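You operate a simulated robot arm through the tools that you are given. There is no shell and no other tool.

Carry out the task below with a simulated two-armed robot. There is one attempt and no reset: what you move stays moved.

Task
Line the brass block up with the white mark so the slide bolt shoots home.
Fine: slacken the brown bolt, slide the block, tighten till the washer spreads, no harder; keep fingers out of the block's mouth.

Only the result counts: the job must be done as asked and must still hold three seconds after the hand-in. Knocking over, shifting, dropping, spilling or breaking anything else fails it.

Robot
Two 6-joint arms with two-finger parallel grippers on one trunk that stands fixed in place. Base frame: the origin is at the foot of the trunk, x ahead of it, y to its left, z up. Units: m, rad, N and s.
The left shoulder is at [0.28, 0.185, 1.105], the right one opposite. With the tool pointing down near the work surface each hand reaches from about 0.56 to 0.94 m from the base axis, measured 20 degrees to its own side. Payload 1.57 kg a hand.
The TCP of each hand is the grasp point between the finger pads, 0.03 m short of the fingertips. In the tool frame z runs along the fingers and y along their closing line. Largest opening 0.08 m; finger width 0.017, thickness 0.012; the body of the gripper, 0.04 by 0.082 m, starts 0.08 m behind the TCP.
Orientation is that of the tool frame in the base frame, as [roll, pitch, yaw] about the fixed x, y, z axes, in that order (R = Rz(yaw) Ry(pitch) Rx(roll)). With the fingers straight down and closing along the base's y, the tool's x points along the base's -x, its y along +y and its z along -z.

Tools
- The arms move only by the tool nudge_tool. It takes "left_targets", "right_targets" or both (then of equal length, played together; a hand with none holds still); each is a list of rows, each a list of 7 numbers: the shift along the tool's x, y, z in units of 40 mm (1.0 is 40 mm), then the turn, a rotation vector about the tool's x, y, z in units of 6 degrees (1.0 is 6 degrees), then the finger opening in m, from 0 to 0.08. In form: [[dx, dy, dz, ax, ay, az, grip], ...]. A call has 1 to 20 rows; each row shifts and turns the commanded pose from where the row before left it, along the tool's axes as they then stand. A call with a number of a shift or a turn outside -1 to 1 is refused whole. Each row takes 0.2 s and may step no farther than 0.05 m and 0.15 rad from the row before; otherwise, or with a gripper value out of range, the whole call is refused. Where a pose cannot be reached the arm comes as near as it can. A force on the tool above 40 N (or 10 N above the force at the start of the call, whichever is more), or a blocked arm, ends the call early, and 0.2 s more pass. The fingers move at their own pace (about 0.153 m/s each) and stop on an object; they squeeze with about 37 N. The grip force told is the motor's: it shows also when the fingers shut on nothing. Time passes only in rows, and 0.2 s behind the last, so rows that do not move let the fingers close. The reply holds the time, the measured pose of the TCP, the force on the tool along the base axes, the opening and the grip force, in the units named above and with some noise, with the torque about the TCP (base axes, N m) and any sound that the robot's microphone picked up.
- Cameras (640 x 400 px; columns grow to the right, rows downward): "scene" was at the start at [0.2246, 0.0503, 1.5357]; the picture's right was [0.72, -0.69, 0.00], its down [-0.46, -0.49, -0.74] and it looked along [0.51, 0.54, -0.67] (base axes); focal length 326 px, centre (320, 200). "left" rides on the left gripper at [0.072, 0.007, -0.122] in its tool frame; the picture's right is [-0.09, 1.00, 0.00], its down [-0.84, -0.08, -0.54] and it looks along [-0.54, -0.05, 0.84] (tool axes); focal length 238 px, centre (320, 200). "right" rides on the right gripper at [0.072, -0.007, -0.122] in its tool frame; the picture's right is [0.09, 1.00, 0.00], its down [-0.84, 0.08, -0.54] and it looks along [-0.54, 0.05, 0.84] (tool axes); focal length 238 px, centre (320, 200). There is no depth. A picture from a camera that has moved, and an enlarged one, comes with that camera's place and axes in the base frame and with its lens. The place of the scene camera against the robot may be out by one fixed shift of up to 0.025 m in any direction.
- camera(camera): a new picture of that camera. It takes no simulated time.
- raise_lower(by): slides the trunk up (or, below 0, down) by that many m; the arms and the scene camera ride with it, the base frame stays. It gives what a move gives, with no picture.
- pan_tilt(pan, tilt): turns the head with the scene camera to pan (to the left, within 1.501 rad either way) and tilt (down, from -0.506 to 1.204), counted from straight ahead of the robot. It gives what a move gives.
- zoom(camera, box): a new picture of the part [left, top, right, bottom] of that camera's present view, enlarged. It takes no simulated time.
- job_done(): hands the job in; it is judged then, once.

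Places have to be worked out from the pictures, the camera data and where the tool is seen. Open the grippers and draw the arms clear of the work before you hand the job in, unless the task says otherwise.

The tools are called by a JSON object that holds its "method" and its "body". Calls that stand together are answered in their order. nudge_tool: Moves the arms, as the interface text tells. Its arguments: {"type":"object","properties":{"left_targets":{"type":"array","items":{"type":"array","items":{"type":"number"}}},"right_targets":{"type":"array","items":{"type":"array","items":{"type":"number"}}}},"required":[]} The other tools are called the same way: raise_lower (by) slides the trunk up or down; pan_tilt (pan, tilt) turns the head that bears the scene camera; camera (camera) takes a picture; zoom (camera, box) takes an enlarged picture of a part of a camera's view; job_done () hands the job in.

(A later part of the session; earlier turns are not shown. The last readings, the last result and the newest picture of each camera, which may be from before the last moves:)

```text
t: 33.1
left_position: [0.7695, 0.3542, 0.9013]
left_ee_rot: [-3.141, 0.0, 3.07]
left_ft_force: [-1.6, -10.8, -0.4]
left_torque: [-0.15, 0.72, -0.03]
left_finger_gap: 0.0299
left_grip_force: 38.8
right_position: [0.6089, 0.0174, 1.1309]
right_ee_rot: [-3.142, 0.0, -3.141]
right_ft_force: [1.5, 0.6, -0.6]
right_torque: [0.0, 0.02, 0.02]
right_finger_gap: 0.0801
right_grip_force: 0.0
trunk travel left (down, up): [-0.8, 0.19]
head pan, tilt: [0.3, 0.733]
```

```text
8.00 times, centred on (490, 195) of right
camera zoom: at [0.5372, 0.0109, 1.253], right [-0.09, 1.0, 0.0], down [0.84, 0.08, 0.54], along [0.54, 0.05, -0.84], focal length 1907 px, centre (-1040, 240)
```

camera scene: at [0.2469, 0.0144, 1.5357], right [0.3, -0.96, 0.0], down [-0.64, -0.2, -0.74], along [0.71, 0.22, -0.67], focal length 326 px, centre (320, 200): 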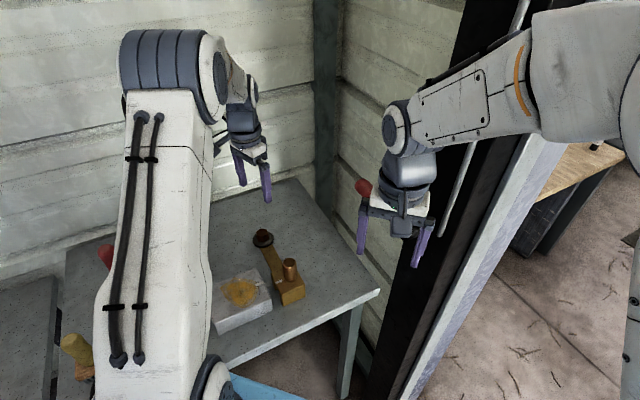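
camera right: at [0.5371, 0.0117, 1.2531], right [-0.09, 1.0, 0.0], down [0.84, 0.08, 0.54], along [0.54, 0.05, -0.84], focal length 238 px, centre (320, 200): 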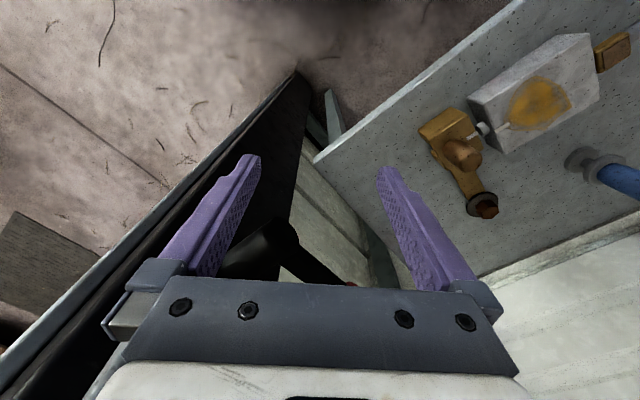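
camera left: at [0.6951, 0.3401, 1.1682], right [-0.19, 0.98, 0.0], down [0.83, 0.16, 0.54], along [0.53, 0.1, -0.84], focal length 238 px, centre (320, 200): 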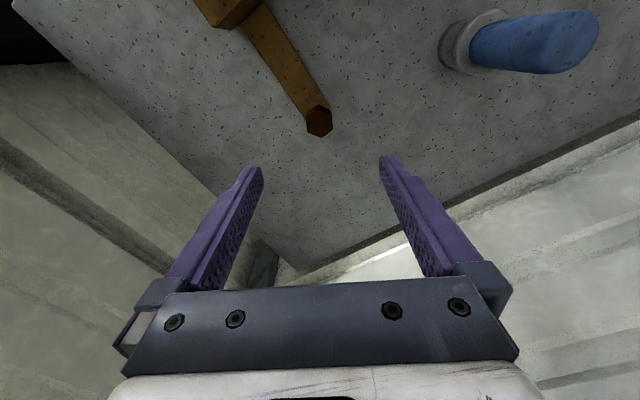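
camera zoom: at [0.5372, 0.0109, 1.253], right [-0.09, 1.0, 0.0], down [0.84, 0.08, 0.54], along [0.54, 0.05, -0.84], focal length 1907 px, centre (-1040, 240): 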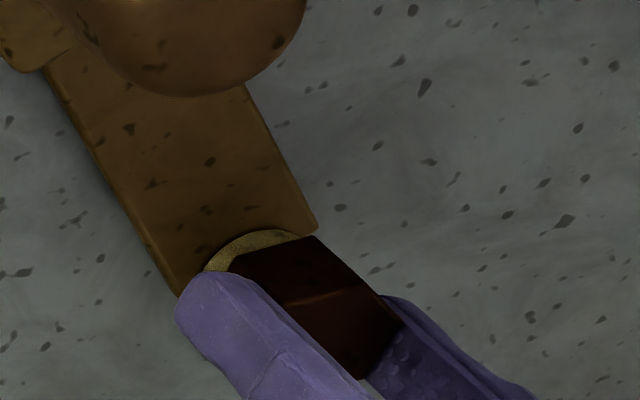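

Yaw 175.9° and the washer is still small. Another 2°.

{"method": "nudge_tool", "body": {"left_targets": [[0, 0, 0, 0, 0, 0.33, 0.02], [0, 0, 0, 0, 0, 0, 0.02]]}}

{"method": "zoom", "body": {"camera": "left", "box": [260, 120, 380, 220]}}

{"method": "zoom", "body": {"camera": "right", "box": [460, 170, 520, 220]}}

```text
t: 33.7
left_position: [0.7696, 0.3545, 0.9022]
left_ee_rot: [3.142, 0.0, 3.039]
left_ft_force: [-1.3, -16.4, -7.3]
left_torque: [-0.27, -0.56, -0.03]
left_finger_gap: 0.0298
left_grip_force: 39.1
right_position: [0.6085, 0.0168, 1.1306]
right_ee_rot: [-3.142, 0.0, 3.141]
right_ft_force: [0.5, -0.5, 0.1]
right_torque: [0.02, -0.03, 0.03]
right_finger_gap: 0.08
right_grip_force: 0.0
trunk travel left (down, up): [-0.8, 0.19]
head pan, tilt: [0.3, 0.733]
```

```text
4.00 times, centred on (320, 170) of left
camera zoom: at [0.6989, 0.3678, 1.0238], right [0.2, 0.98, 0.0], down [0.82, -0.16, 0.54], along [0.53, -0.11, -0.84], focal length 953 px, centre (320, 320)
```

zoom: 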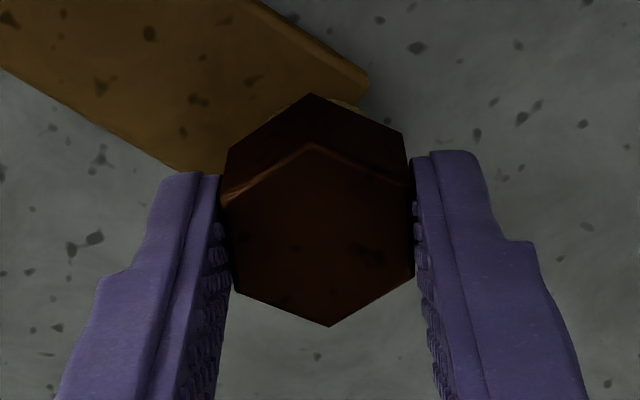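

```text
8.00 times, centred on (490, 195) of right
camera zoom: at [0.5374, 0.0107, 1.2528], right [-0.09, 1.0, 0.0], down [0.84, 0.08, 0.54], along [0.54, 0.05, -0.84], focal length 1907 px, centre (-1040, 240)
```

zoom: 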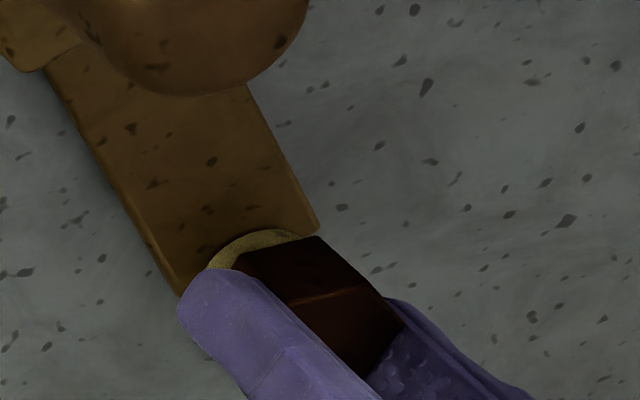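

Yaw 174.1°, still unspread; a sideways load of −16 N in y has built up, so I relieve it slightly and turn another 2°.

{"method": "nudge_tool", "body": {"left_targets": [[0, -0.01, 0, 0, 0, 0.33, 0.02], [0, 0, 0, 0, 0, 0, 0.02]]}}

{"method": "zoom", "body": {"camera": "left", "box": [260, 120, 380, 220]}}

{"method": "zoom", "body": {"camera": "right", "box": [460, 170, 520, 220]}}

```text
t: 34.3
left_position: [0.7694, 0.3553, 0.9025]
left_ee_rot: [3.142, -0.002, 3.002]
left_ft_force: [1.4, -13.5, -13.9]
left_torque: [-0.36, -1.03, 0.0]
left_finger_gap: 0.03
left_grip_force: 38.9
right_position: [0.6097, 0.0183, 1.1307]
right_ee_rot: [-3.14, 0.0, 3.141]
right_ft_force: [0.7, 1.0, -1.1]
right_torque: [0.0, 0.02, 0.0]
right_finger_gap: 0.0796
right_grip_force: 0.0
trunk travel left (down, up): [-0.8, 0.19]
head pan, tilt: [0.3, 0.733]
```

```text
4.00 times, centred on (320, 170) of left
camera zoom: at [0.6995, 0.3702, 1.0239], right [0.23, 0.97, 0.0], down [0.82, -0.19, 0.54], along [0.53, -0.12, -0.84], focal length 953 px, centre (320, 320)
```

zoom: 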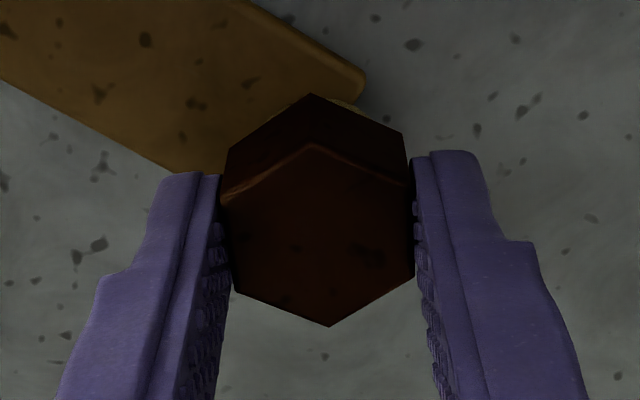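

```text
8.00 times, centred on (490, 195) of right
camera zoom: at [0.5377, 0.0112, 1.2526], right [-0.09, 1.0, 0.0], down [0.84, 0.08, 0.54], along [0.54, 0.05, -0.84], focal length 1907 px, centre (-1040, 240)
```

zoom: 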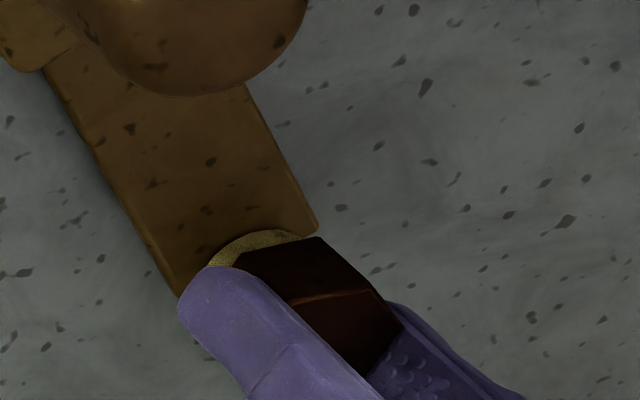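

Yaw 172°, still unspread, no torque building. I continue in 2° steps.

{"method": "nudge_tool", "body": {"left_targets": [[0, -0.008, 0.004, 0, 0, 0.33, 0.02], [0, 0, 0, 0, 0, 0, 0.02]]}}

{"method": "zoom", "body": {"camera": "left", "box": [260, 120, 380, 220]}}

{"method": "zoom", "body": {"camera": "right", "box": [460, 170, 520, 220]}}

```text
t: 34.9
left_position: [0.7708, 0.3537, 0.9015]
left_ee_rot: [-3.141, -0.002, 2.968]
left_ft_force: [-1.3, -12.0, -15.2]
left_torque: [-0.36, -0.86, 0.02]
left_finger_gap: 0.0302
left_grip_force: 39.3
right_position: [0.6102, 0.0179, 1.1307]
right_ee_rot: [3.141, 0.001, -3.141]
right_ft_force: [1.2, -0.2, 0.8]
right_torque: [0.02, 0.0, -0.01]
right_finger_gap: 0.08
right_grip_force: 0.0
trunk travel left (down, up): [-0.8, 0.19]
head pan, tilt: [0.3, 0.733]
```

```text
4.00 times, centred on (320, 170) of left
camera zoom: at [0.7003, 0.3726, 1.024], right [0.26, 0.96, 0.0], down [0.81, -0.22, 0.54], along [0.52, -0.14, -0.84], focal length 953 px, centre (320, 320)
```

zoom: 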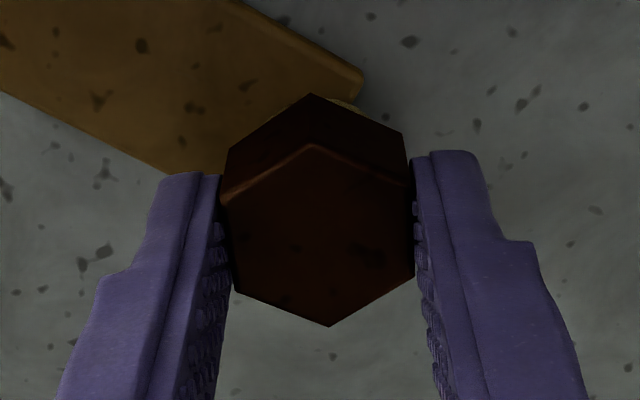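

```text
8.00 times, centred on (490, 195) of right
camera zoom: at [0.5376, 0.0111, 1.2528], right [-0.09, 1.0, 0.0], down [0.84, 0.08, 0.54], along [0.54, 0.05, -0.84], focal length 1907 px, centre (-1040, 240)
```

zoom: 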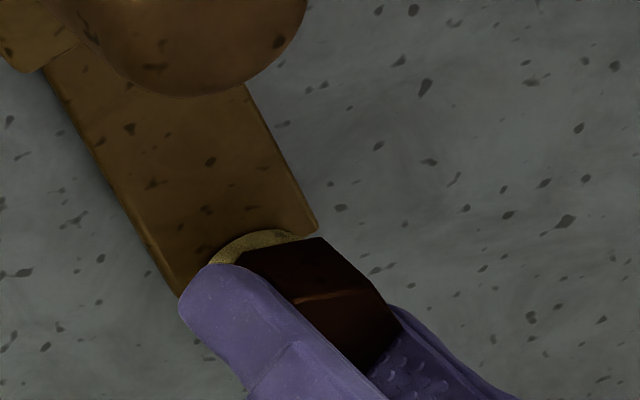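

Yaw 170°, still small — so there's some hysteresis. I keep going by 2° steps with a look after each.

{"method": "nudge_tool", "body": {"left_targets": [[0, -0.008, 0.006, 0, 0, 0.33, 0.02], [0, 0, 0, 0, 0, 0, 0.02]]}}

{"method": "zoom", "body": {"camera": "left", "box": [260, 120, 380, 220]}}

```text
t: 35.5
left_position: [0.7698, 0.3545, 0.9027]
left_ee_rot: [3.139, -0.002, 2.933]
left_ft_force: [-3.8, -10.1, -7.7]
left_torque: [-0.32, 0.45, 0.03]
left_finger_gap: 0.0298
left_grip_force: 39.2
right_position: [0.609, 0.0189, 1.1305]
right_ee_rot: [-3.141, 0.0, 3.141]
right_ft_force: [0.1, -0.9, 0.6]
right_torque: [-0.01, -0.02, 0.02]
right_finger_gap: 0.08
right_grip_force: 0.1
trunk travel left (down, up): [-0.8, 0.19]
head pan, tilt: [0.3, 0.733]
```

```text
4.00 times, centred on (320, 170) of left
camera zoom: at [0.701, 0.3749, 1.024], right [0.3, 0.95, 0.0], down [0.8, -0.25, 0.54], along [0.52, -0.16, -0.84], focal length 953 px, centre (320, 320)
```

zoom: 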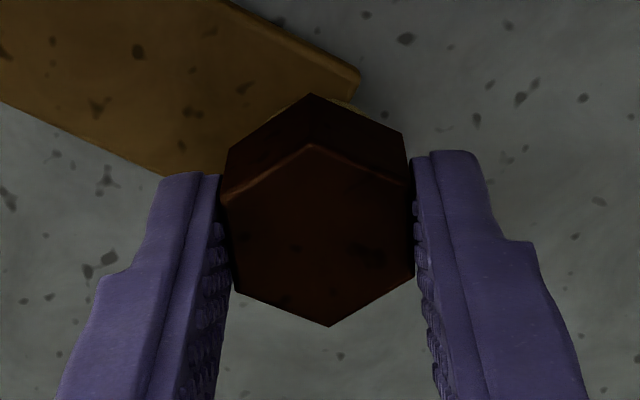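

Yaw 168°, unchanged. Another 2°.

{"method": "nudge_tool", "body": {"left_targets": [[0, -0.006, 0.003, 0, 0, 0.33, 0.02], [0, 0, 0, 0, 0, 0, 0.02]]}}

{"method": "zoom", "body": {"camera": "left", "box": [260, 120, 380, 220]}}

```text
t: 36.1
left_position: [0.7689, 0.3561, 0.9027]
left_ee_rot: [3.139, 0.0, 2.9]
left_ft_force: [-0.7, -4.9, -2.3]
left_torque: [0.09, 1.19, -0.01]
left_finger_gap: 0.0296
left_grip_force: 39.4
right_position: [0.6089, 0.019, 1.13]
right_ee_rot: [-3.141, -0.001, -3.14]
right_ft_force: [0.0, 0.0, -0.6]
right_torque: [-0.02, 0.0, 0.03]
right_finger_gap: 0.0798
right_grip_force: 0.0
trunk travel left (down, up): [-0.8, 0.19]
head pan, tilt: [0.3, 0.733]
```

```text
4.00 times, centred on (320, 170) of left
camera zoom: at [0.7014, 0.3771, 1.0239], right [0.33, 0.94, 0.0], down [0.79, -0.28, 0.54], along [0.51, -0.18, -0.84], focal length 953 px, centre (320, 320)
```

zoom: 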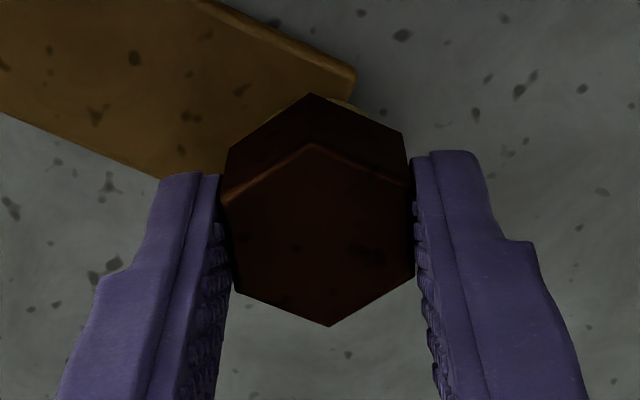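

Yaw 166.2°, washer still small, torque near zero. Another 2°.

{"method": "nudge_tool", "body": {"left_targets": [[0, -0.004, 0, 0, 0, 0.33, 0.02], [0, 0, 0, 0, 0, 0, 0.02]]}}

{"method": "zoom", "body": {"camera": "left", "box": [260, 120, 380, 220]}}

{"method": "zoom", "body": {"camera": "right", "box": [460, 170, 520, 220]}}

```text
t: 36.7
left_position: [0.7701, 0.355, 0.9042]
left_ee_rot: [3.141, 0.001, 2.865]
left_ft_force: [1.7, -2.5, -0.5]
left_torque: [0.1, 1.02, 0.0]
left_finger_gap: 0.0299
left_grip_force: 39.6
right_position: [0.6089, 0.018, 1.1303]
right_ee_rot: [-3.141, 0.0, 3.14]
right_ft_force: [-0.6, 0.0, 0.2]
right_torque: [0.0, -0.01, 0.0]
right_finger_gap: 0.08
right_grip_force: 0.0
trunk travel left (down, up): [-0.8, 0.19]
head pan, tilt: [0.3, 0.733]
```

```text
4.00 times, centred on (320, 170) of left
camera zoom: at [0.7021, 0.3795, 1.0238], right [0.36, 0.93, 0.0], down [0.78, -0.3, 0.54], along [0.51, -0.2, -0.84], focal length 953 px, centre (320, 320)
```

zoom: 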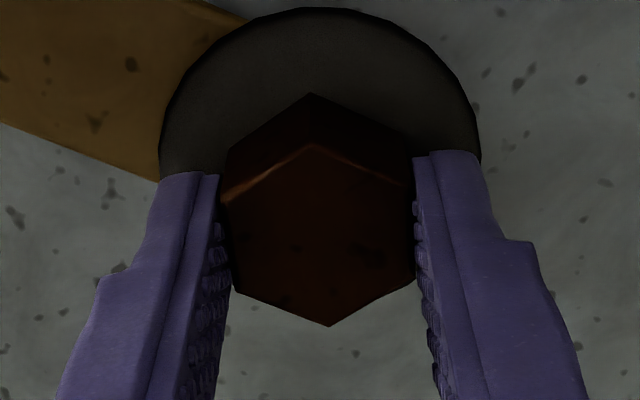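

```text
8.00 times, centred on (490, 195) of right
camera zoom: at [0.5373, 0.0113, 1.253], right [-0.09, 1.0, 0.0], down [0.84, 0.08, 0.54], along [0.54, 0.05, -0.84], focal length 1907 px, centre (-1040, 240)
```

zoom: 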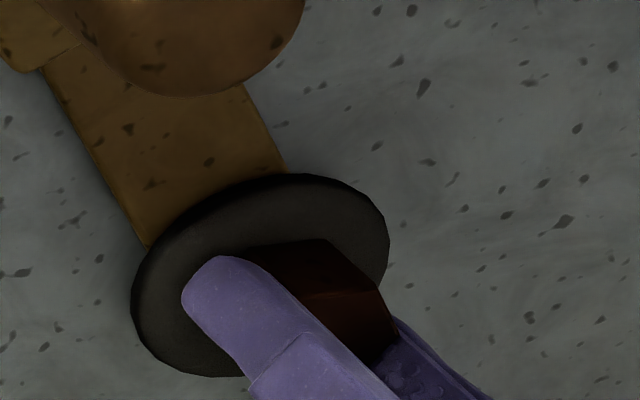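

The washer has just spread at yaw 164.2° (bolt turned 32° back, short of its first position). I stop tightening there, open the fingers and rise clear.

{"method": "nudge_tool", "body": {"left_targets": [[0, 0, 0, 0, 0, 0, 0.05], [0, 0, 0, 0, 0, 0, 0.06], [0, 0, -0.8, 0, 0, 0, 0.06], [0, 0, -0.8, 0, 0, 0, 0.06], [0, 0, -0.8, 0, 0, 0, 0.06], [0, 0, -0.8, 0, 0, 0, 0.06], [0, 0, 0, 0, 0, 0, 0.06]]}}

{"method": "camera", "body": {"camera": "left"}}

{"method": "zoom", "body": {"camera": "right", "box": [410, 80, 530, 230]}}

{"method": "zoom", "body": {"camera": "scene", "box": [190, 210, 330, 330]}}

```text
t: 38.3
left_position: [0.7685, 0.3518, 1.033]
left_ee_rot: [3.141, 0.0, 2.864]
left_ft_force: [-0.8, -1.2, 0.1]
left_torque: [0.01, 0.04, 0.02]
left_finger_gap: 0.0599
left_grip_force: 0.0
right_position: [0.6087, 0.0167, 1.1304]
right_ee_rot: [3.141, -0.002, -3.141]
right_ft_force: [-0.2, -0.4, 0.9]
right_torque: [-0.04, 0.02, -0.02]
right_finger_gap: 0.08
right_grip_force: 0.0
trunk travel left (down, up): [-0.8, 0.19]
head pan, tilt: [0.3, 0.733]
```

```text
taken
camera left: at [0.7005, 0.3769, 1.1542], right [0.36, 0.93, 0.0], down [0.78, -0.3, 0.54], along [0.51, -0.2, -0.84], focal length 238 px, centre (320, 200)
```

left: 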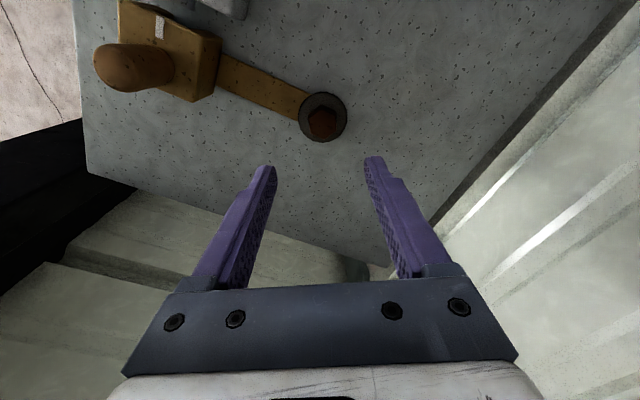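

```text
2.67 times, centred on (470, 155) of right
camera zoom: at [0.537, 0.0112, 1.2531], right [-0.09, 1.0, 0.0], down [0.84, 0.08, 0.54], along [0.54, 0.05, -0.84], focal length 636 px, centre (-80, 320)
```

zoom: 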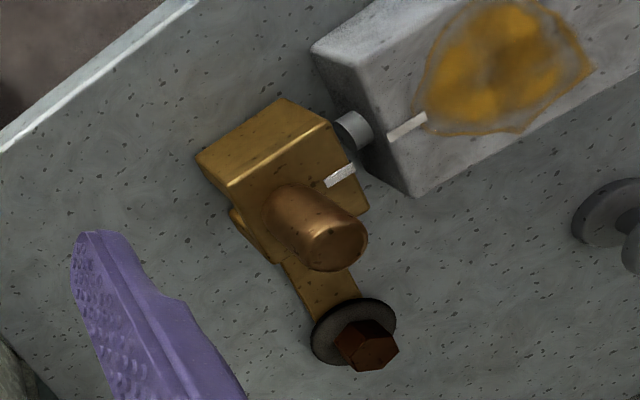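

```text
3.33 times, centred on (260, 270) of scene
camera zoom: at [0.2467, 0.014, 1.5358], right [0.3, -0.96, 0.0], down [-0.64, -0.2, -0.74], along [0.71, 0.22, -0.67], focal length 1086 px, centre (520, -33)
```

zoom: 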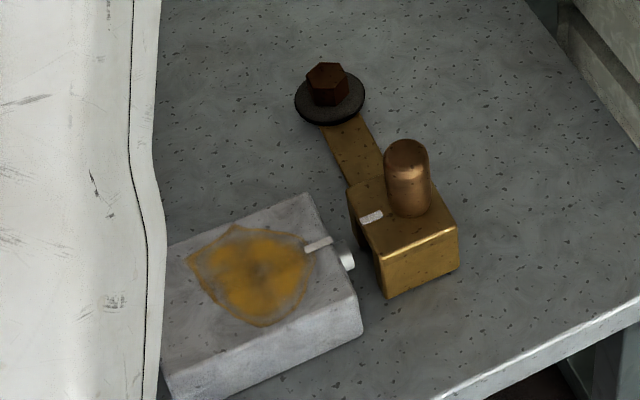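

The washer is spread and the block has stayed on the mark. Now I raise the hand over the tools and go to look at the slide bolt's knob at the other end of the housing, turning the hand so it closes along the slide bolt's axis.

{"method": "nudge_tool", "body": {"left_targets": [[0, 0, -0.75, 0, 0, 0, 0.06], [0, 0, -0.75, 0, 0, 0, 0.06], [0.891, -0.049, 0, 0, 0, 0, 0.08], [0.891, -0.049, 0, 0, 0, 0, 0.08], [0.891, -0.049, 0, 0, 0, 0, 0.08], [0.891, -0.049, 0, 0, 0, 0, 0.08], [0.891, -0.049, 0, 0, 0, 0, 0.08], [0.891, -0.049, 0, 0, 0, 0, 0.08], [0.891, -0.049, 0, 0, 0, 0, 0.08], [0.891, -0.049, 0, 0, 0, 0, 0.08], [0, 0, 0, 0, 0, -1, 0.08], [0, 0, 0, 0, 0, -1, 0.08], [0, 0, 0, 0, 0, -1, 0.08], [0, 0, 0, 0, 0, -1, 0.08], [0, 0, 0, 0, 0, -1, 0.08], [0, 0, 0, 0, 0, -1, 0.08], [0, 0, 0, 0, 0, -1, 0.08], [0, 0, 0, 0, 0, -1, 0.08], [0, 0, 0, 0, 0, -1, 0.08], [0, 0, 0, 0, 0, -1, 0.08]]}}

{"method": "camera", "body": {"camera": "left"}}

{"method": "camera", "body": {"camera": "scene"}}

```text
t: 42.5
left_position: [0.4916, 0.4169, 1.0911]
left_ee_rot: [3.141, 0.0, -2.37]
left_ft_force: [-0.7, 0.0, 0.2]
left_torque: [0.0, 0.0, 0.03]
left_finger_gap: 0.0801
left_grip_force: 0.1
right_position: [0.609, 0.0178, 1.1309]
right_ee_rot: [3.142, 0.001, -3.141]
right_ft_force: [0.4, 1.0, 0.1]
right_torque: [0.01, -0.01, 0.0]
right_finger_gap: 0.0802
right_grip_force: 0.0
trunk travel left (down, up): [-0.8, 0.19]
head pan, tilt: [0.3, 0.733]
```

```text
taken
camera left: at [0.435, 0.3702, 1.2123], right [-0.63, 0.78, 0.0], down [0.65, 0.53, 0.54], along [0.42, 0.34, -0.84], focal length 238 px, centre (320, 200)
```

left: 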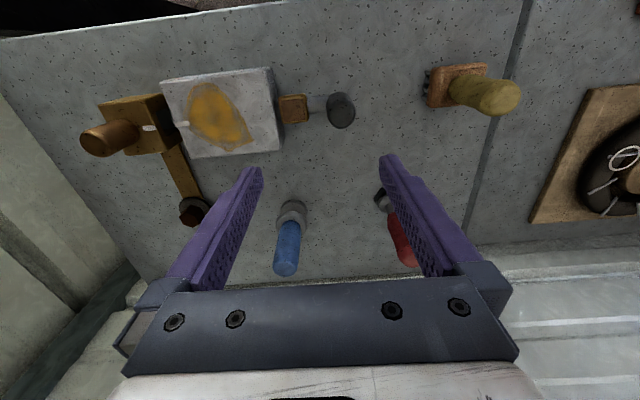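

```text
taken
camera scene: at [0.2469, 0.014, 1.5357], right [0.3, -0.96, 0.0], down [-0.64, -0.2, -0.74], along [0.71, 0.22, -0.67], focal length 326 px, centre (320, 200)
```

scene: 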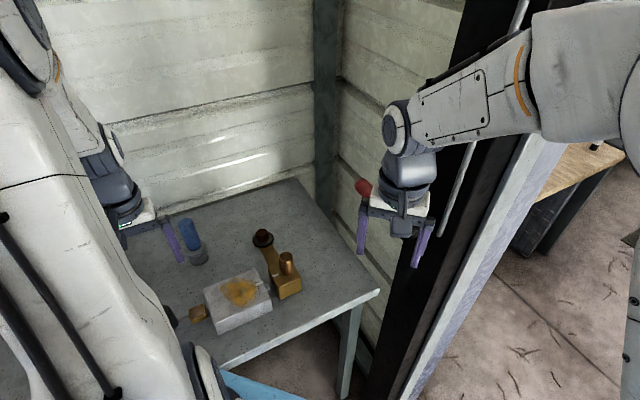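

Good overview: the rod comes out of the housing through a brass square piece to a dark upright knob. I zoom to see how it's built.

{"method": "zoom", "body": {"camera": "left", "box": [260, 70, 380, 150]}}

{"method": "zoom", "body": {"camera": "left", "box": [90, 60, 390, 240]}}

{"method": "zoom", "body": {"camera": "scene", "box": [160, 250, 310, 340]}}

```text
5.00 times, centred on (320, 110) of left
camera zoom: at [0.435, 0.3702, 1.2123], right [-0.63, 0.78, 0.0], down [0.65, 0.53, 0.54], along [0.42, 0.34, -0.84], focal length 1192 px, centre (320, 650)
```

zoom: 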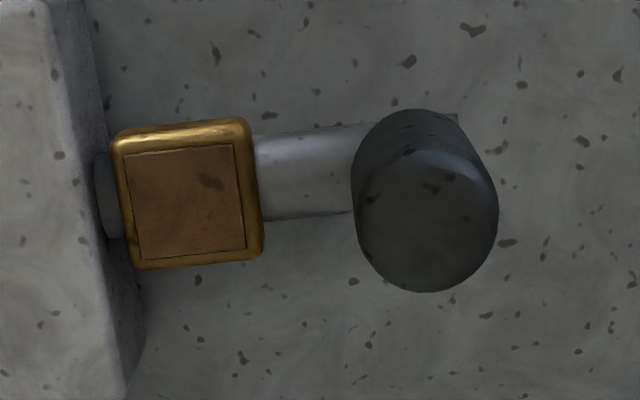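

```text
2.13 times, centred on (240, 150) of left
camera zoom: at [0.435, 0.3702, 1.2123], right [-0.63, 0.78, 0.0], down [0.65, 0.53, 0.54], along [0.42, 0.34, -0.84], focal length 508 px, centre (491, 307)
```

zoom: 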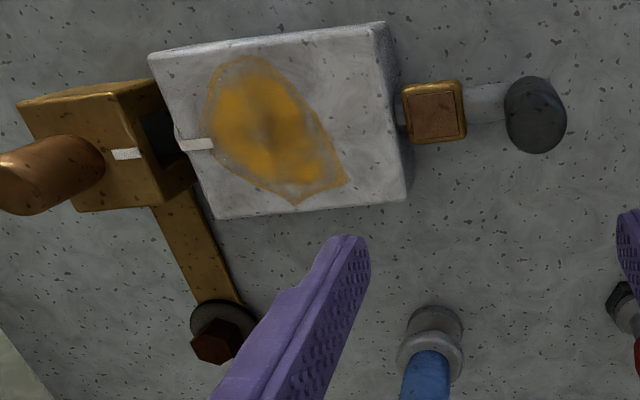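

```text
4.27 times, centred on (235, 295) of scene
camera zoom: at [0.2469, 0.014, 1.5357], right [0.3, -0.96, 0.0], down [-0.64, -0.2, -0.74], along [0.71, 0.22, -0.67], focal length 1390 px, centre (683, -205)
```

zoom: 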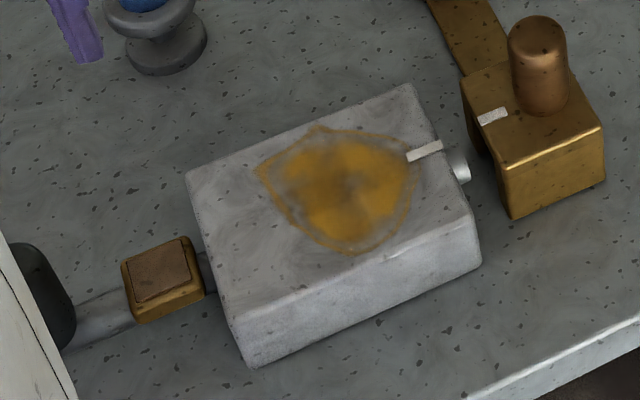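

The rod carries a dark upright knob (about 36 mm across) at (0.473, 0.434). I plan to throw the slide bolt by pushing that knob toward the block with closed fingers from behind; first I move behind it, still high, and look.

{"method": "nudge_tool", "body": {"left_targets": [[0.014, 0.667, 0, 0, 0, 0, 0.04], [0.014, 0.667, 0, 0, 0, 0, 0.0], [0.014, 0.667, 0, 0, 0, 0, 0.0], [0, 0, 0, 0, 0, 0, 0.0], [0, 0, 0, 0, 0, 0, 0.0]]}}

{"method": "camera", "body": {"camera": "left"}}

{"method": "zoom", "body": {"camera": "left", "box": [180, 60, 420, 220]}}

```text
t: 43.7
left_position: [0.4362, 0.4737, 1.0921]
left_ee_rot: [-3.141, -0.001, -2.371]
left_ft_force: [0.2, -0.3, 0.3]
left_torque: [0.01, 0.02, 0.01]
left_finger_gap: 0.0
left_grip_force: 21.3
right_position: [0.6088, 0.0178, 1.1307]
right_ee_rot: [3.141, -0.001, -3.141]
right_ft_force: [-0.7, -0.3, -0.9]
right_torque: [0.0, -0.03, -0.03]
right_finger_gap: 0.0802
right_grip_force: 0.1
trunk travel left (down, up): [-0.8, 0.19]
head pan, tilt: [0.3, 0.733]
```

```text
taken
camera left: at [0.3797, 0.4272, 1.2124], right [-0.63, 0.78, 0.0], down [0.65, 0.53, 0.54], along [0.42, 0.34, -0.84], focal length 238 px, centre (320, 200)
```

left: 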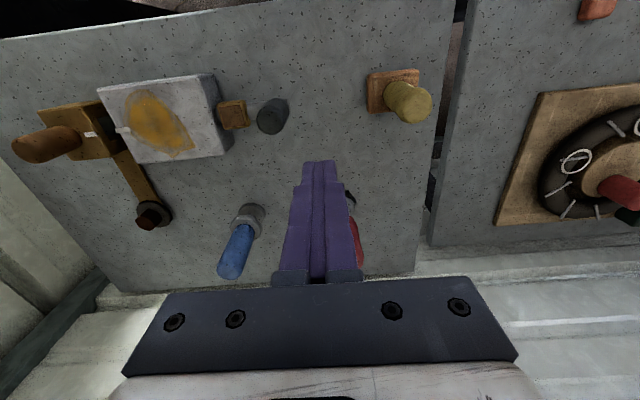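

```text
2.50 times, centred on (300, 140) of left
camera zoom: at [0.3797, 0.4272, 1.2124], right [-0.63, 0.78, 0.0], down [0.65, 0.53, 0.54], along [0.42, 0.34, -0.84], focal length 596 px, centre (370, 350)
```

zoom: 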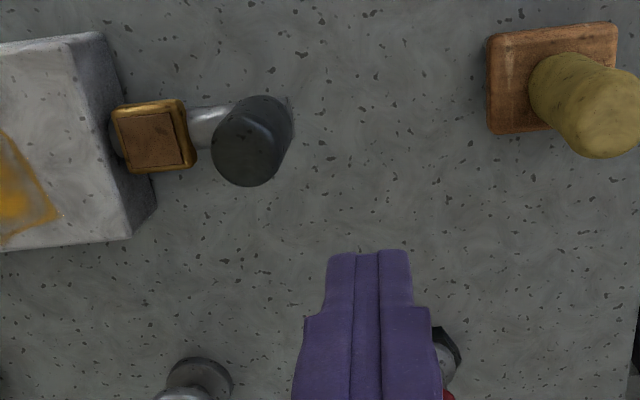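

Triangulating from the two spots puts the knob at (0.469, 0.428), about 30 mm across, top z≈0.946; the closed fingers are about 28 mm behind it and 9 mm off its line. I correct sideways and descend to z≈0.91 in the empty space behind it.

{"method": "nudge_tool", "body": {"left_targets": [[0.22, 0, 0, 0, 0, 0, 0.0], [0, 0, 0.91, 0, 0, 0, 0.0], [0, 0, 0.91, 0, 0, 0, 0.0], [0, 0, 0.91, 0, 0, 0, 0.0], [0, 0, 0.91, 0, 0, 0, 0.0], [0, 0, 0.8, 0, 0, 0, 0.0], [0, 0, 0, 0, 0, 0, 0.0]]}}

{"method": "camera", "body": {"camera": "left"}}

{"method": "zoom", "body": {"camera": "scene", "box": [140, 230, 320, 340]}}

```text
t: 45.3
left_position: [0.4287, 0.4662, 0.9117]
left_ee_rot: [-3.14, -0.001, -2.371]
left_ft_force: [0.1, 0.4, -0.3]
left_torque: [-0.02, -0.03, -0.01]
left_finger_gap: 0.0001
left_grip_force: 21.2
right_position: [0.609, 0.0185, 1.1299]
right_ee_rot: [3.14, 0.0, 3.142]
right_ft_force: [-0.3, 0.1, -0.4]
right_torque: [-0.02, -0.03, 0.0]
right_finger_gap: 0.0801
right_grip_force: 0.0
trunk travel left (down, up): [-0.8, 0.19]
head pan, tilt: [0.3, 0.733]
```

```text
taken
camera left: at [0.3724, 0.4193, 1.0334], right [-0.63, 0.78, 0.0], down [0.65, 0.53, 0.54], along [0.42, 0.34, -0.84], focal length 238 px, centre (320, 200)
```

left: 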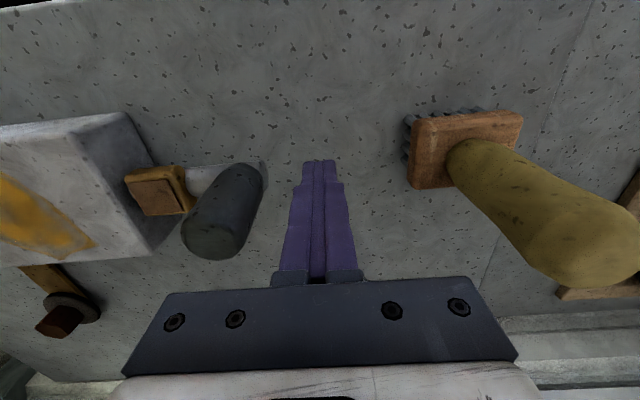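

```text
3.56 times, centred on (230, 285) of scene
camera zoom: at [0.247, 0.0143, 1.5357], right [0.3, -0.96, 0.0], down [-0.64, -0.2, -0.74], along [0.71, 0.22, -0.67], focal length 1158 px, centre (640, -102)
```

zoom: 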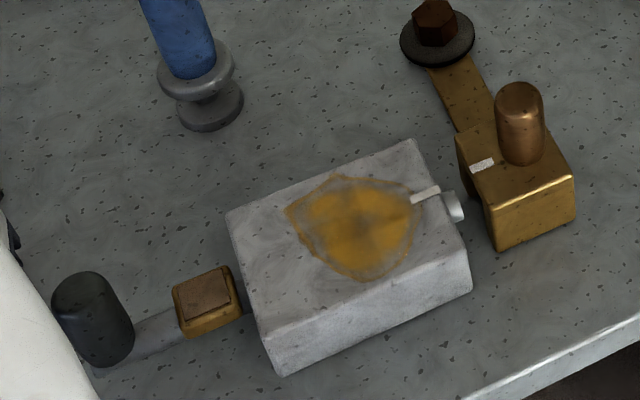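

Knob and fingers are well placed in line. I approach 20 mm, then push in 2 mm steps and watch the force.

{"method": "nudge_tool", "body": {"left_targets": [[0, -0.25, 0, 0, 0, 0, 0.0], [0, -0.25, 0, 0, 0, 0, 0.0], [0, 0, 0, 0, 0, 0, 0.0]]}}

{"method": "camera", "body": {"camera": "left"}}

```text
t: 46.1
left_position: [0.4446, 0.4525, 0.911]
left_ee_rot: [-3.14, 0.001, -2.374]
left_ft_force: [-0.4, 0.7, -0.6]
left_torque: [0.03, -0.03, -0.01]
left_finger_gap: 0.0
left_grip_force: 21.3
right_position: [0.6078, 0.0191, 1.1311]
right_ee_rot: [-3.141, 0.0, -3.141]
right_ft_force: [0.2, -0.4, 0.6]
right_torque: [0.01, 0.02, 0.0]
right_finger_gap: 0.0799
right_grip_force: 0.1
trunk travel left (down, up): [-0.8, 0.19]
head pan, tilt: [0.3, 0.733]
```

```text
taken
camera left: at [0.3873, 0.4057, 1.0329], right [-0.63, 0.78, 0.0], down [0.65, 0.53, 0.54], along [0.42, 0.34, -0.84], focal length 238 px, centre (320, 200)
```

left: 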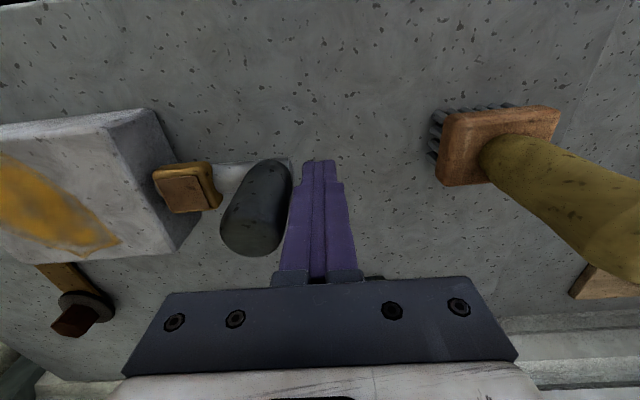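

Gap is now a few mm. I creep on 2 mm a row for 5 rows.

{"method": "nudge_tool", "body": {"left_targets": [[0, -0.05, 0, 0, 0, 0, 0.0], [0, -0.05, 0, 0, 0, 0, 0.0], [0, -0.05, 0, 0, 0, 0, 0.0], [0, -0.05, 0, 0, 0, 0, 0.0], [0, -0.05, 0, 0, 0, 0, 0.0]]}}

{"method": "camera", "body": {"camera": "left"}}

{"method": "zoom", "body": {"camera": "scene", "box": [140, 230, 320, 340]}}

```text
t: 47.3
left_position: [0.4507, 0.4446, 0.9126]
left_ee_rot: [3.141, -0.002, -2.371]
left_ft_force: [-1.8, 1.6, -1.4]
left_torque: [0.01, 0.02, 0.02]
left_finger_gap: 0.0001
left_grip_force: 21.6
right_position: [0.6082, 0.0186, 1.1308]
right_ee_rot: [-3.139, 0.001, 3.141]
right_ft_force: [-0.2, 0.1, 0.0]
right_torque: [0.02, -0.02, 0.0]
right_finger_gap: 0.08
right_grip_force: 0.2
trunk travel left (down, up): [-0.8, 0.19]
head pan, tilt: [0.3, 0.733]
```

```text
taken
camera left: at [0.393, 0.3979, 1.0342], right [-0.63, 0.78, 0.0], down [0.66, 0.53, 0.54], along [0.42, 0.34, -0.84], focal length 238 px, centre (320, 200)
```

left: 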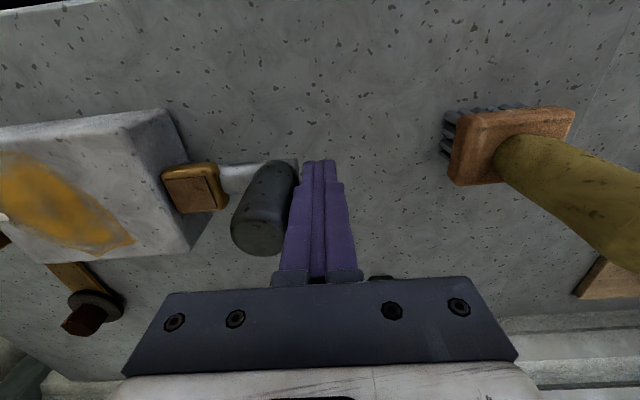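

```text
3.56 times, centred on (230, 285) of scene
camera zoom: at [0.2468, 0.0143, 1.5357], right [0.3, -0.96, 0.0], down [-0.64, -0.2, -0.74], along [0.71, 0.22, -0.67], focal length 1158 px, centre (640, -102)
```

zoom: 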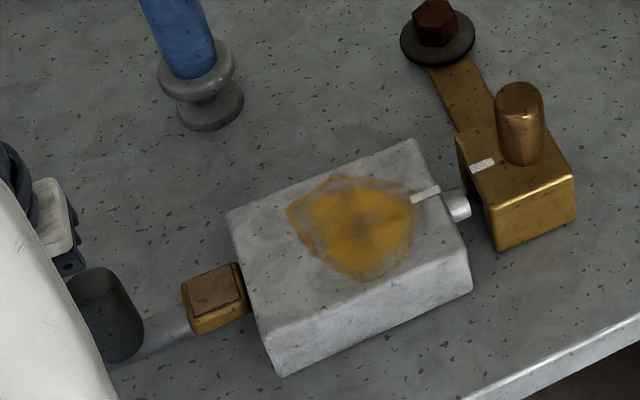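

The whole rod — knob, brass collar and tip — moved together with only about 2 N. I push on in 2 mm rows and watch the force.

{"method": "nudge_tool", "body": {"left_targets": [[0, -0.05, 0, 0, 0, 0, 0.0], [0, -0.05, 0, 0, 0, 0, 0.0], [0, -0.05, 0, 0, 0, 0, 0.0]]}}

{"method": "zoom", "body": {"camera": "scene", "box": [140, 230, 320, 340]}}

{"method": "zoom", "body": {"camera": "right", "box": [410, 0, 640, 160]}}

{"method": "zoom", "body": {"camera": "left", "box": [0, 90, 340, 290]}}

```text
t: 48.1
left_position: [0.4524, 0.4401, 0.9129]
left_ee_rot: [3.141, 0.0, -2.372]
left_ft_force: [-0.9, 2.4, 0.9]
left_torque: [-0.04, -0.03, 0.04]
left_finger_gap: 0.0002
left_grip_force: 21.7
right_position: [0.608, 0.0195, 1.1305]
right_ee_rot: [-3.141, 0.001, -3.141]
right_ft_force: [-0.5, -0.1, -0.4]
right_torque: [-0.02, 0.0, -0.01]
right_finger_gap: 0.0801
right_grip_force: 0.0
trunk travel left (down, up): [-0.8, 0.19]
head pan, tilt: [0.3, 0.733]
```

```text
3.56 times, centred on (230, 285) of scene
camera zoom: at [0.2468, 0.0142, 1.5358], right [0.3, -0.96, 0.0], down [-0.64, -0.2, -0.74], along [0.71, 0.22, -0.67], focal length 1158 px, centre (640, -102)
```

zoom: 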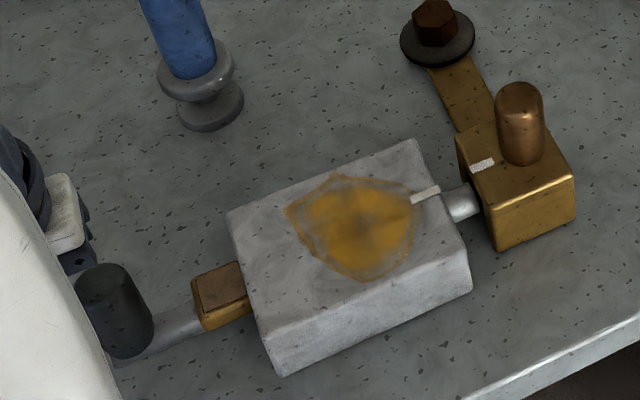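

```text
2.50 times, centred on (525, 80) of right
camera zoom: at [0.5371, 0.0115, 1.2531], right [-0.09, 1.0, 0.0], down [0.84, 0.08, 0.54], along [0.54, 0.05, -0.84], focal length 596 px, centre (-192, 500)
```

zoom: 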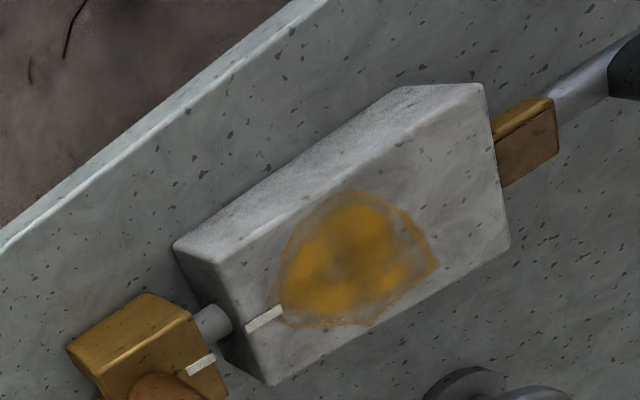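

```text
1.88 times, centred on (170, 190) of left
camera zoom: at [0.3972, 0.3936, 1.0344], right [-0.63, 0.78, 0.0], down [0.65, 0.53, 0.54], along [0.42, 0.34, -0.84], focal length 449 px, centre (602, 219)
```

zoom: 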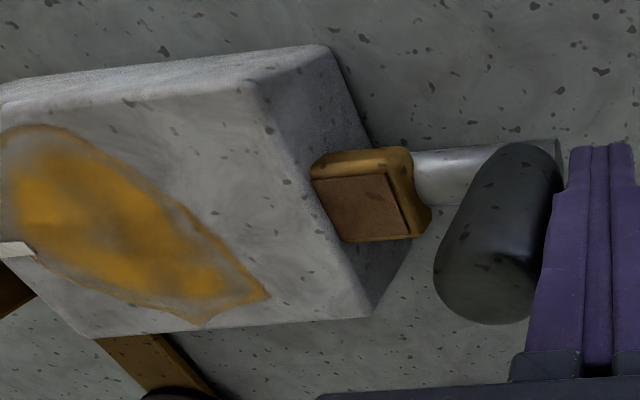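

The brass piece slides into the housing, and the tip is now entering the mouth cleanly. I keep pushing, about 10 mm more.

{"method": "nudge_tool", "body": {"left_targets": [[0, -0.06, 0, 0, 0, 0, 0.0], [0, -0.06, 0, 0, 0, 0, 0.0], [0, -0.06, 0, 0, 0, 0, 0.0], [0, -0.06, 0, 0, 0, 0, 0.0]]}}

{"method": "zoom", "body": {"camera": "scene", "box": [140, 230, 320, 340]}}

{"method": "zoom", "body": {"camera": "right", "box": [410, 0, 640, 160]}}

```text
t: 49.1
left_position: [0.4591, 0.4349, 0.9131]
left_ee_rot: [3.14, -0.001, -2.372]
left_ft_force: [-0.8, 3.1, -0.9]
left_torque: [-0.02, 0.01, 0.02]
left_finger_gap: 0.0
left_grip_force: 21.1
right_position: [0.6082, 0.0186, 1.131]
right_ee_rot: [3.14, 0.0, -3.141]
right_ft_force: [-0.3, 0.4, 0.1]
right_torque: [0.0, -0.02, -0.01]
right_finger_gap: 0.0801
right_grip_force: 0.1
trunk travel left (down, up): [-0.8, 0.19]
head pan, tilt: [0.3, 0.733]
```

```text
3.56 times, centred on (230, 285) of scene
camera zoom: at [0.2469, 0.0143, 1.5357], right [0.3, -0.96, 0.0], down [-0.64, -0.2, -0.74], along [0.71, 0.22, -0.67], focal length 1158 px, centre (640, -102)
```

zoom: 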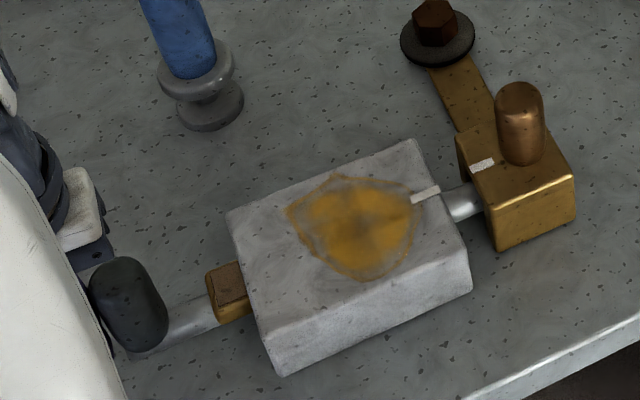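

```text
2.50 times, centred on (525, 80) of right
camera zoom: at [0.5371, 0.0115, 1.253], right [-0.09, 1.0, 0.0], down [0.84, 0.08, 0.54], along [0.54, 0.05, -0.84], focal length 596 px, centre (-192, 500)
```

zoom: 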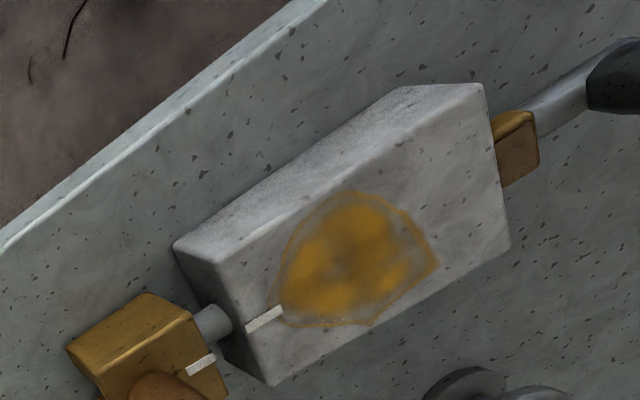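

The tip is sliding into the mouth with only about 3 N, no jam, and the block has not moved. I push on another 10 mm.

{"method": "nudge_tool", "body": {"left_targets": [[0, -0.06, 0, 0, 0, 0, 0.0], [0, -0.06, 0, 0, 0, 0, 0.0], [0, -0.06, 0, 0, 0, 0, 0.0], [0, -0.06, 0, 0, 0, 0, 0.0]]}}

{"method": "zoom", "body": {"camera": "scene", "box": [140, 230, 320, 340]}}

{"method": "zoom", "body": {"camera": "right", "box": [410, 0, 640, 160]}}

{"method": "camera", "body": {"camera": "left"}}

```text
t: 50.1
left_position: [0.4659, 0.4266, 0.9128]
left_ee_rot: [3.141, 0.0, -2.37]
left_ft_force: [-1.3, 2.2, 1.3]
left_torque: [-0.08, -0.03, 0.0]
left_finger_gap: 0.0001
left_grip_force: 21.5
right_position: [0.6092, 0.0178, 1.1314]
right_ee_rot: [-3.141, 0.0, 3.141]
right_ft_force: [-0.7, -0.2, 0.7]
right_torque: [-0.01, -0.05, -0.02]
right_finger_gap: 0.0803
right_grip_force: 0.0
trunk travel left (down, up): [-0.8, 0.19]
head pan, tilt: [0.3, 0.733]
```

```text
3.56 times, centred on (230, 285) of scene
camera zoom: at [0.2468, 0.0142, 1.5358], right [0.3, -0.96, 0.0], down [-0.64, -0.2, -0.74], along [0.71, 0.22, -0.67], focal length 1158 px, centre (640, -102)
```

zoom: 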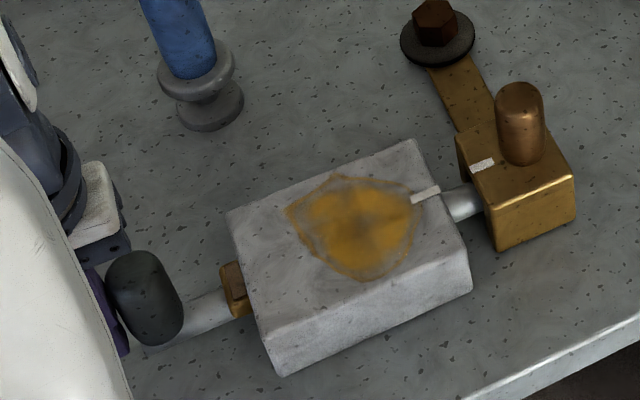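

```text
2.50 times, centred on (525, 80) of right
camera zoom: at [0.5371, 0.0115, 1.2531], right [-0.09, 1.0, 0.0], down [0.84, 0.08, 0.54], along [0.54, 0.05, -0.84], focal length 596 px, centre (-192, 500)
```

zoom: 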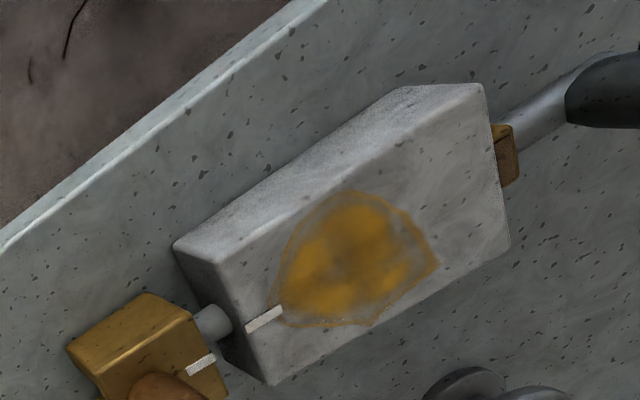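

```text
taken
camera left: at [0.4094, 0.3809, 1.0342], right [-0.63, 0.78, 0.0], down [0.65, 0.53, 0.54], along [0.42, 0.34, -0.84], focal length 238 px, centre (320, 200)
```

left: 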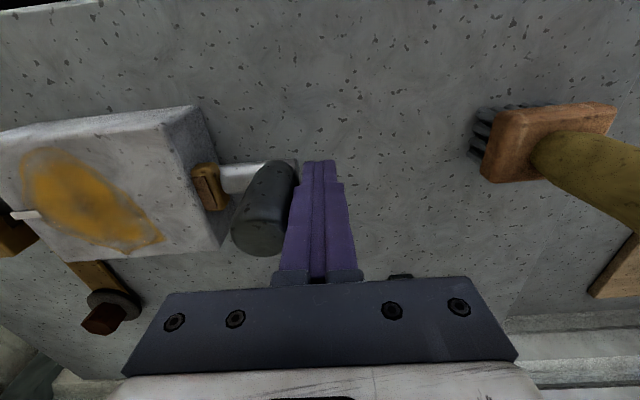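

Still only 2–3 N; the brass piece has about a third left outside. I continue another 8 mm, watching for the end stop.

{"method": "nudge_tool", "body": {"left_targets": [[0, -0.05, 0, 0, 0, 0, 0.0], [0, -0.05, 0, 0, 0, 0, 0.0], [0, -0.05, 0, 0, 0, 0, 0.0], [0, -0.05, 0, 0, 0, 0, 0.0]]}}

{"method": "zoom", "body": {"camera": "scene", "box": [140, 230, 320, 340]}}

{"method": "zoom", "body": {"camera": "right", "box": [410, 0, 640, 160]}}

```text
t: 51.1
left_position: [0.4725, 0.4198, 0.9129]
left_ee_rot: [3.141, -0.001, -2.372]
left_ft_force: [-1.8, 2.1, -0.9]
left_torque: [-0.02, -0.02, -0.01]
left_finger_gap: 0.0
left_grip_force: 21.5
right_position: [0.6089, 0.0184, 1.1309]
right_ee_rot: [-3.14, -0.001, 3.141]
right_ft_force: [0.7, -0.1, 0.4]
right_torque: [0.03, -0.02, -0.02]
right_finger_gap: 0.08
right_grip_force: 0.0
trunk travel left (down, up): [-0.8, 0.19]
head pan, tilt: [0.3, 0.733]
```

```text
3.56 times, centred on (230, 285) of scene
camera zoom: at [0.2468, 0.0143, 1.5357], right [0.3, -0.96, 0.0], down [-0.64, -0.2, -0.74], along [0.71, 0.22, -0.67], focal length 1158 px, centre (640, -102)
```

zoom: 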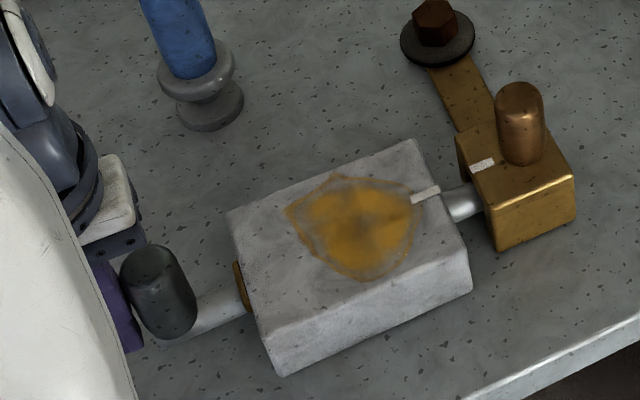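

```text
2.50 times, centred on (525, 80) of right
camera zoom: at [0.5371, 0.0115, 1.253], right [-0.09, 1.0, 0.0], down [0.84, 0.08, 0.54], along [0.54, 0.05, -0.84], focal length 596 px, centre (-192, 500)
```

zoom: 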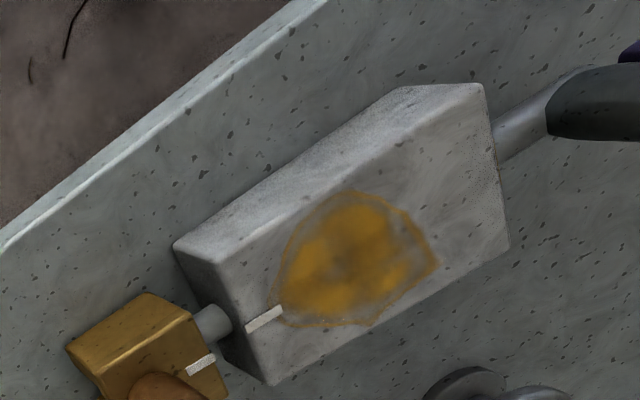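

About 35 mm of travel so far, still no end stop. I continue another 8 mm in small rows.

{"method": "nudge_tool", "body": {"left_targets": [[0, -0.04, 0, 0, 0, 0, 0.0], [0, -0.04, 0, 0, 0, 0, 0.0], [0, -0.04, 0, 0, 0, 0, 0.0], [0, -0.04, 0, 0, 0, 0, 0.0], [0, -0.04, 0, 0, 0, 0, 0.0]]}}

{"method": "zoom", "body": {"camera": "scene", "box": [140, 230, 320, 340]}}

{"method": "zoom", "body": {"camera": "right", "box": [410, 0, 640, 160]}}

```text
t: 52.3
left_position: [0.4782, 0.4155, 0.9131]
left_ee_rot: [-3.141, 0.0, -2.372]
left_ft_force: [-2.4, 0.8, -0.3]
left_torque: [0.0, -0.03, 0.02]
left_finger_gap: 0.0001
left_grip_force: 21.5
right_position: [0.6078, 0.0189, 1.1311]
right_ee_rot: [3.14, 0.002, 3.141]
right_ft_force: [-0.1, 0.0, -0.2]
right_torque: [0.0, -0.01, 0.02]
right_finger_gap: 0.0799
right_grip_force: 0.1
trunk travel left (down, up): [-0.8, 0.19]
head pan, tilt: [0.3, 0.733]
```

```text
3.56 times, centred on (230, 285) of scene
camera zoom: at [0.2467, 0.0142, 1.5357], right [0.3, -0.96, 0.0], down [-0.64, -0.2, -0.74], along [0.71, 0.22, -0.67], focal length 1158 px, centre (640, -102)
```

zoom: 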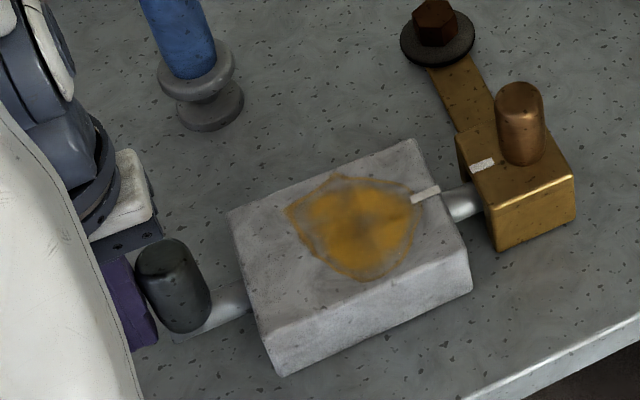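

```text
2.50 times, centred on (525, 80) of right
camera zoom: at [0.537, 0.0114, 1.2531], right [-0.09, 1.0, 0.0], down [0.84, 0.08, 0.54], along [0.54, 0.05, -0.84], focal length 596 px, centre (-192, 500)
```

zoom: 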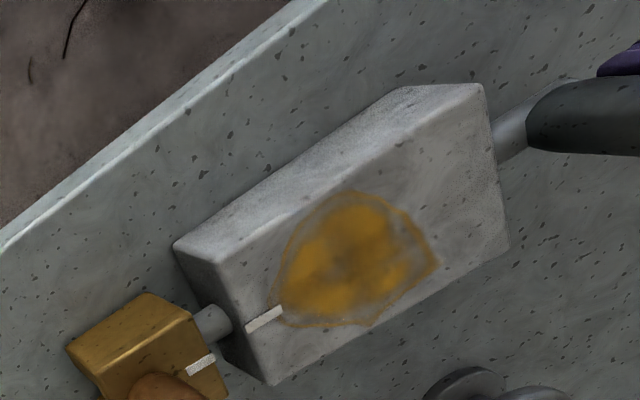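

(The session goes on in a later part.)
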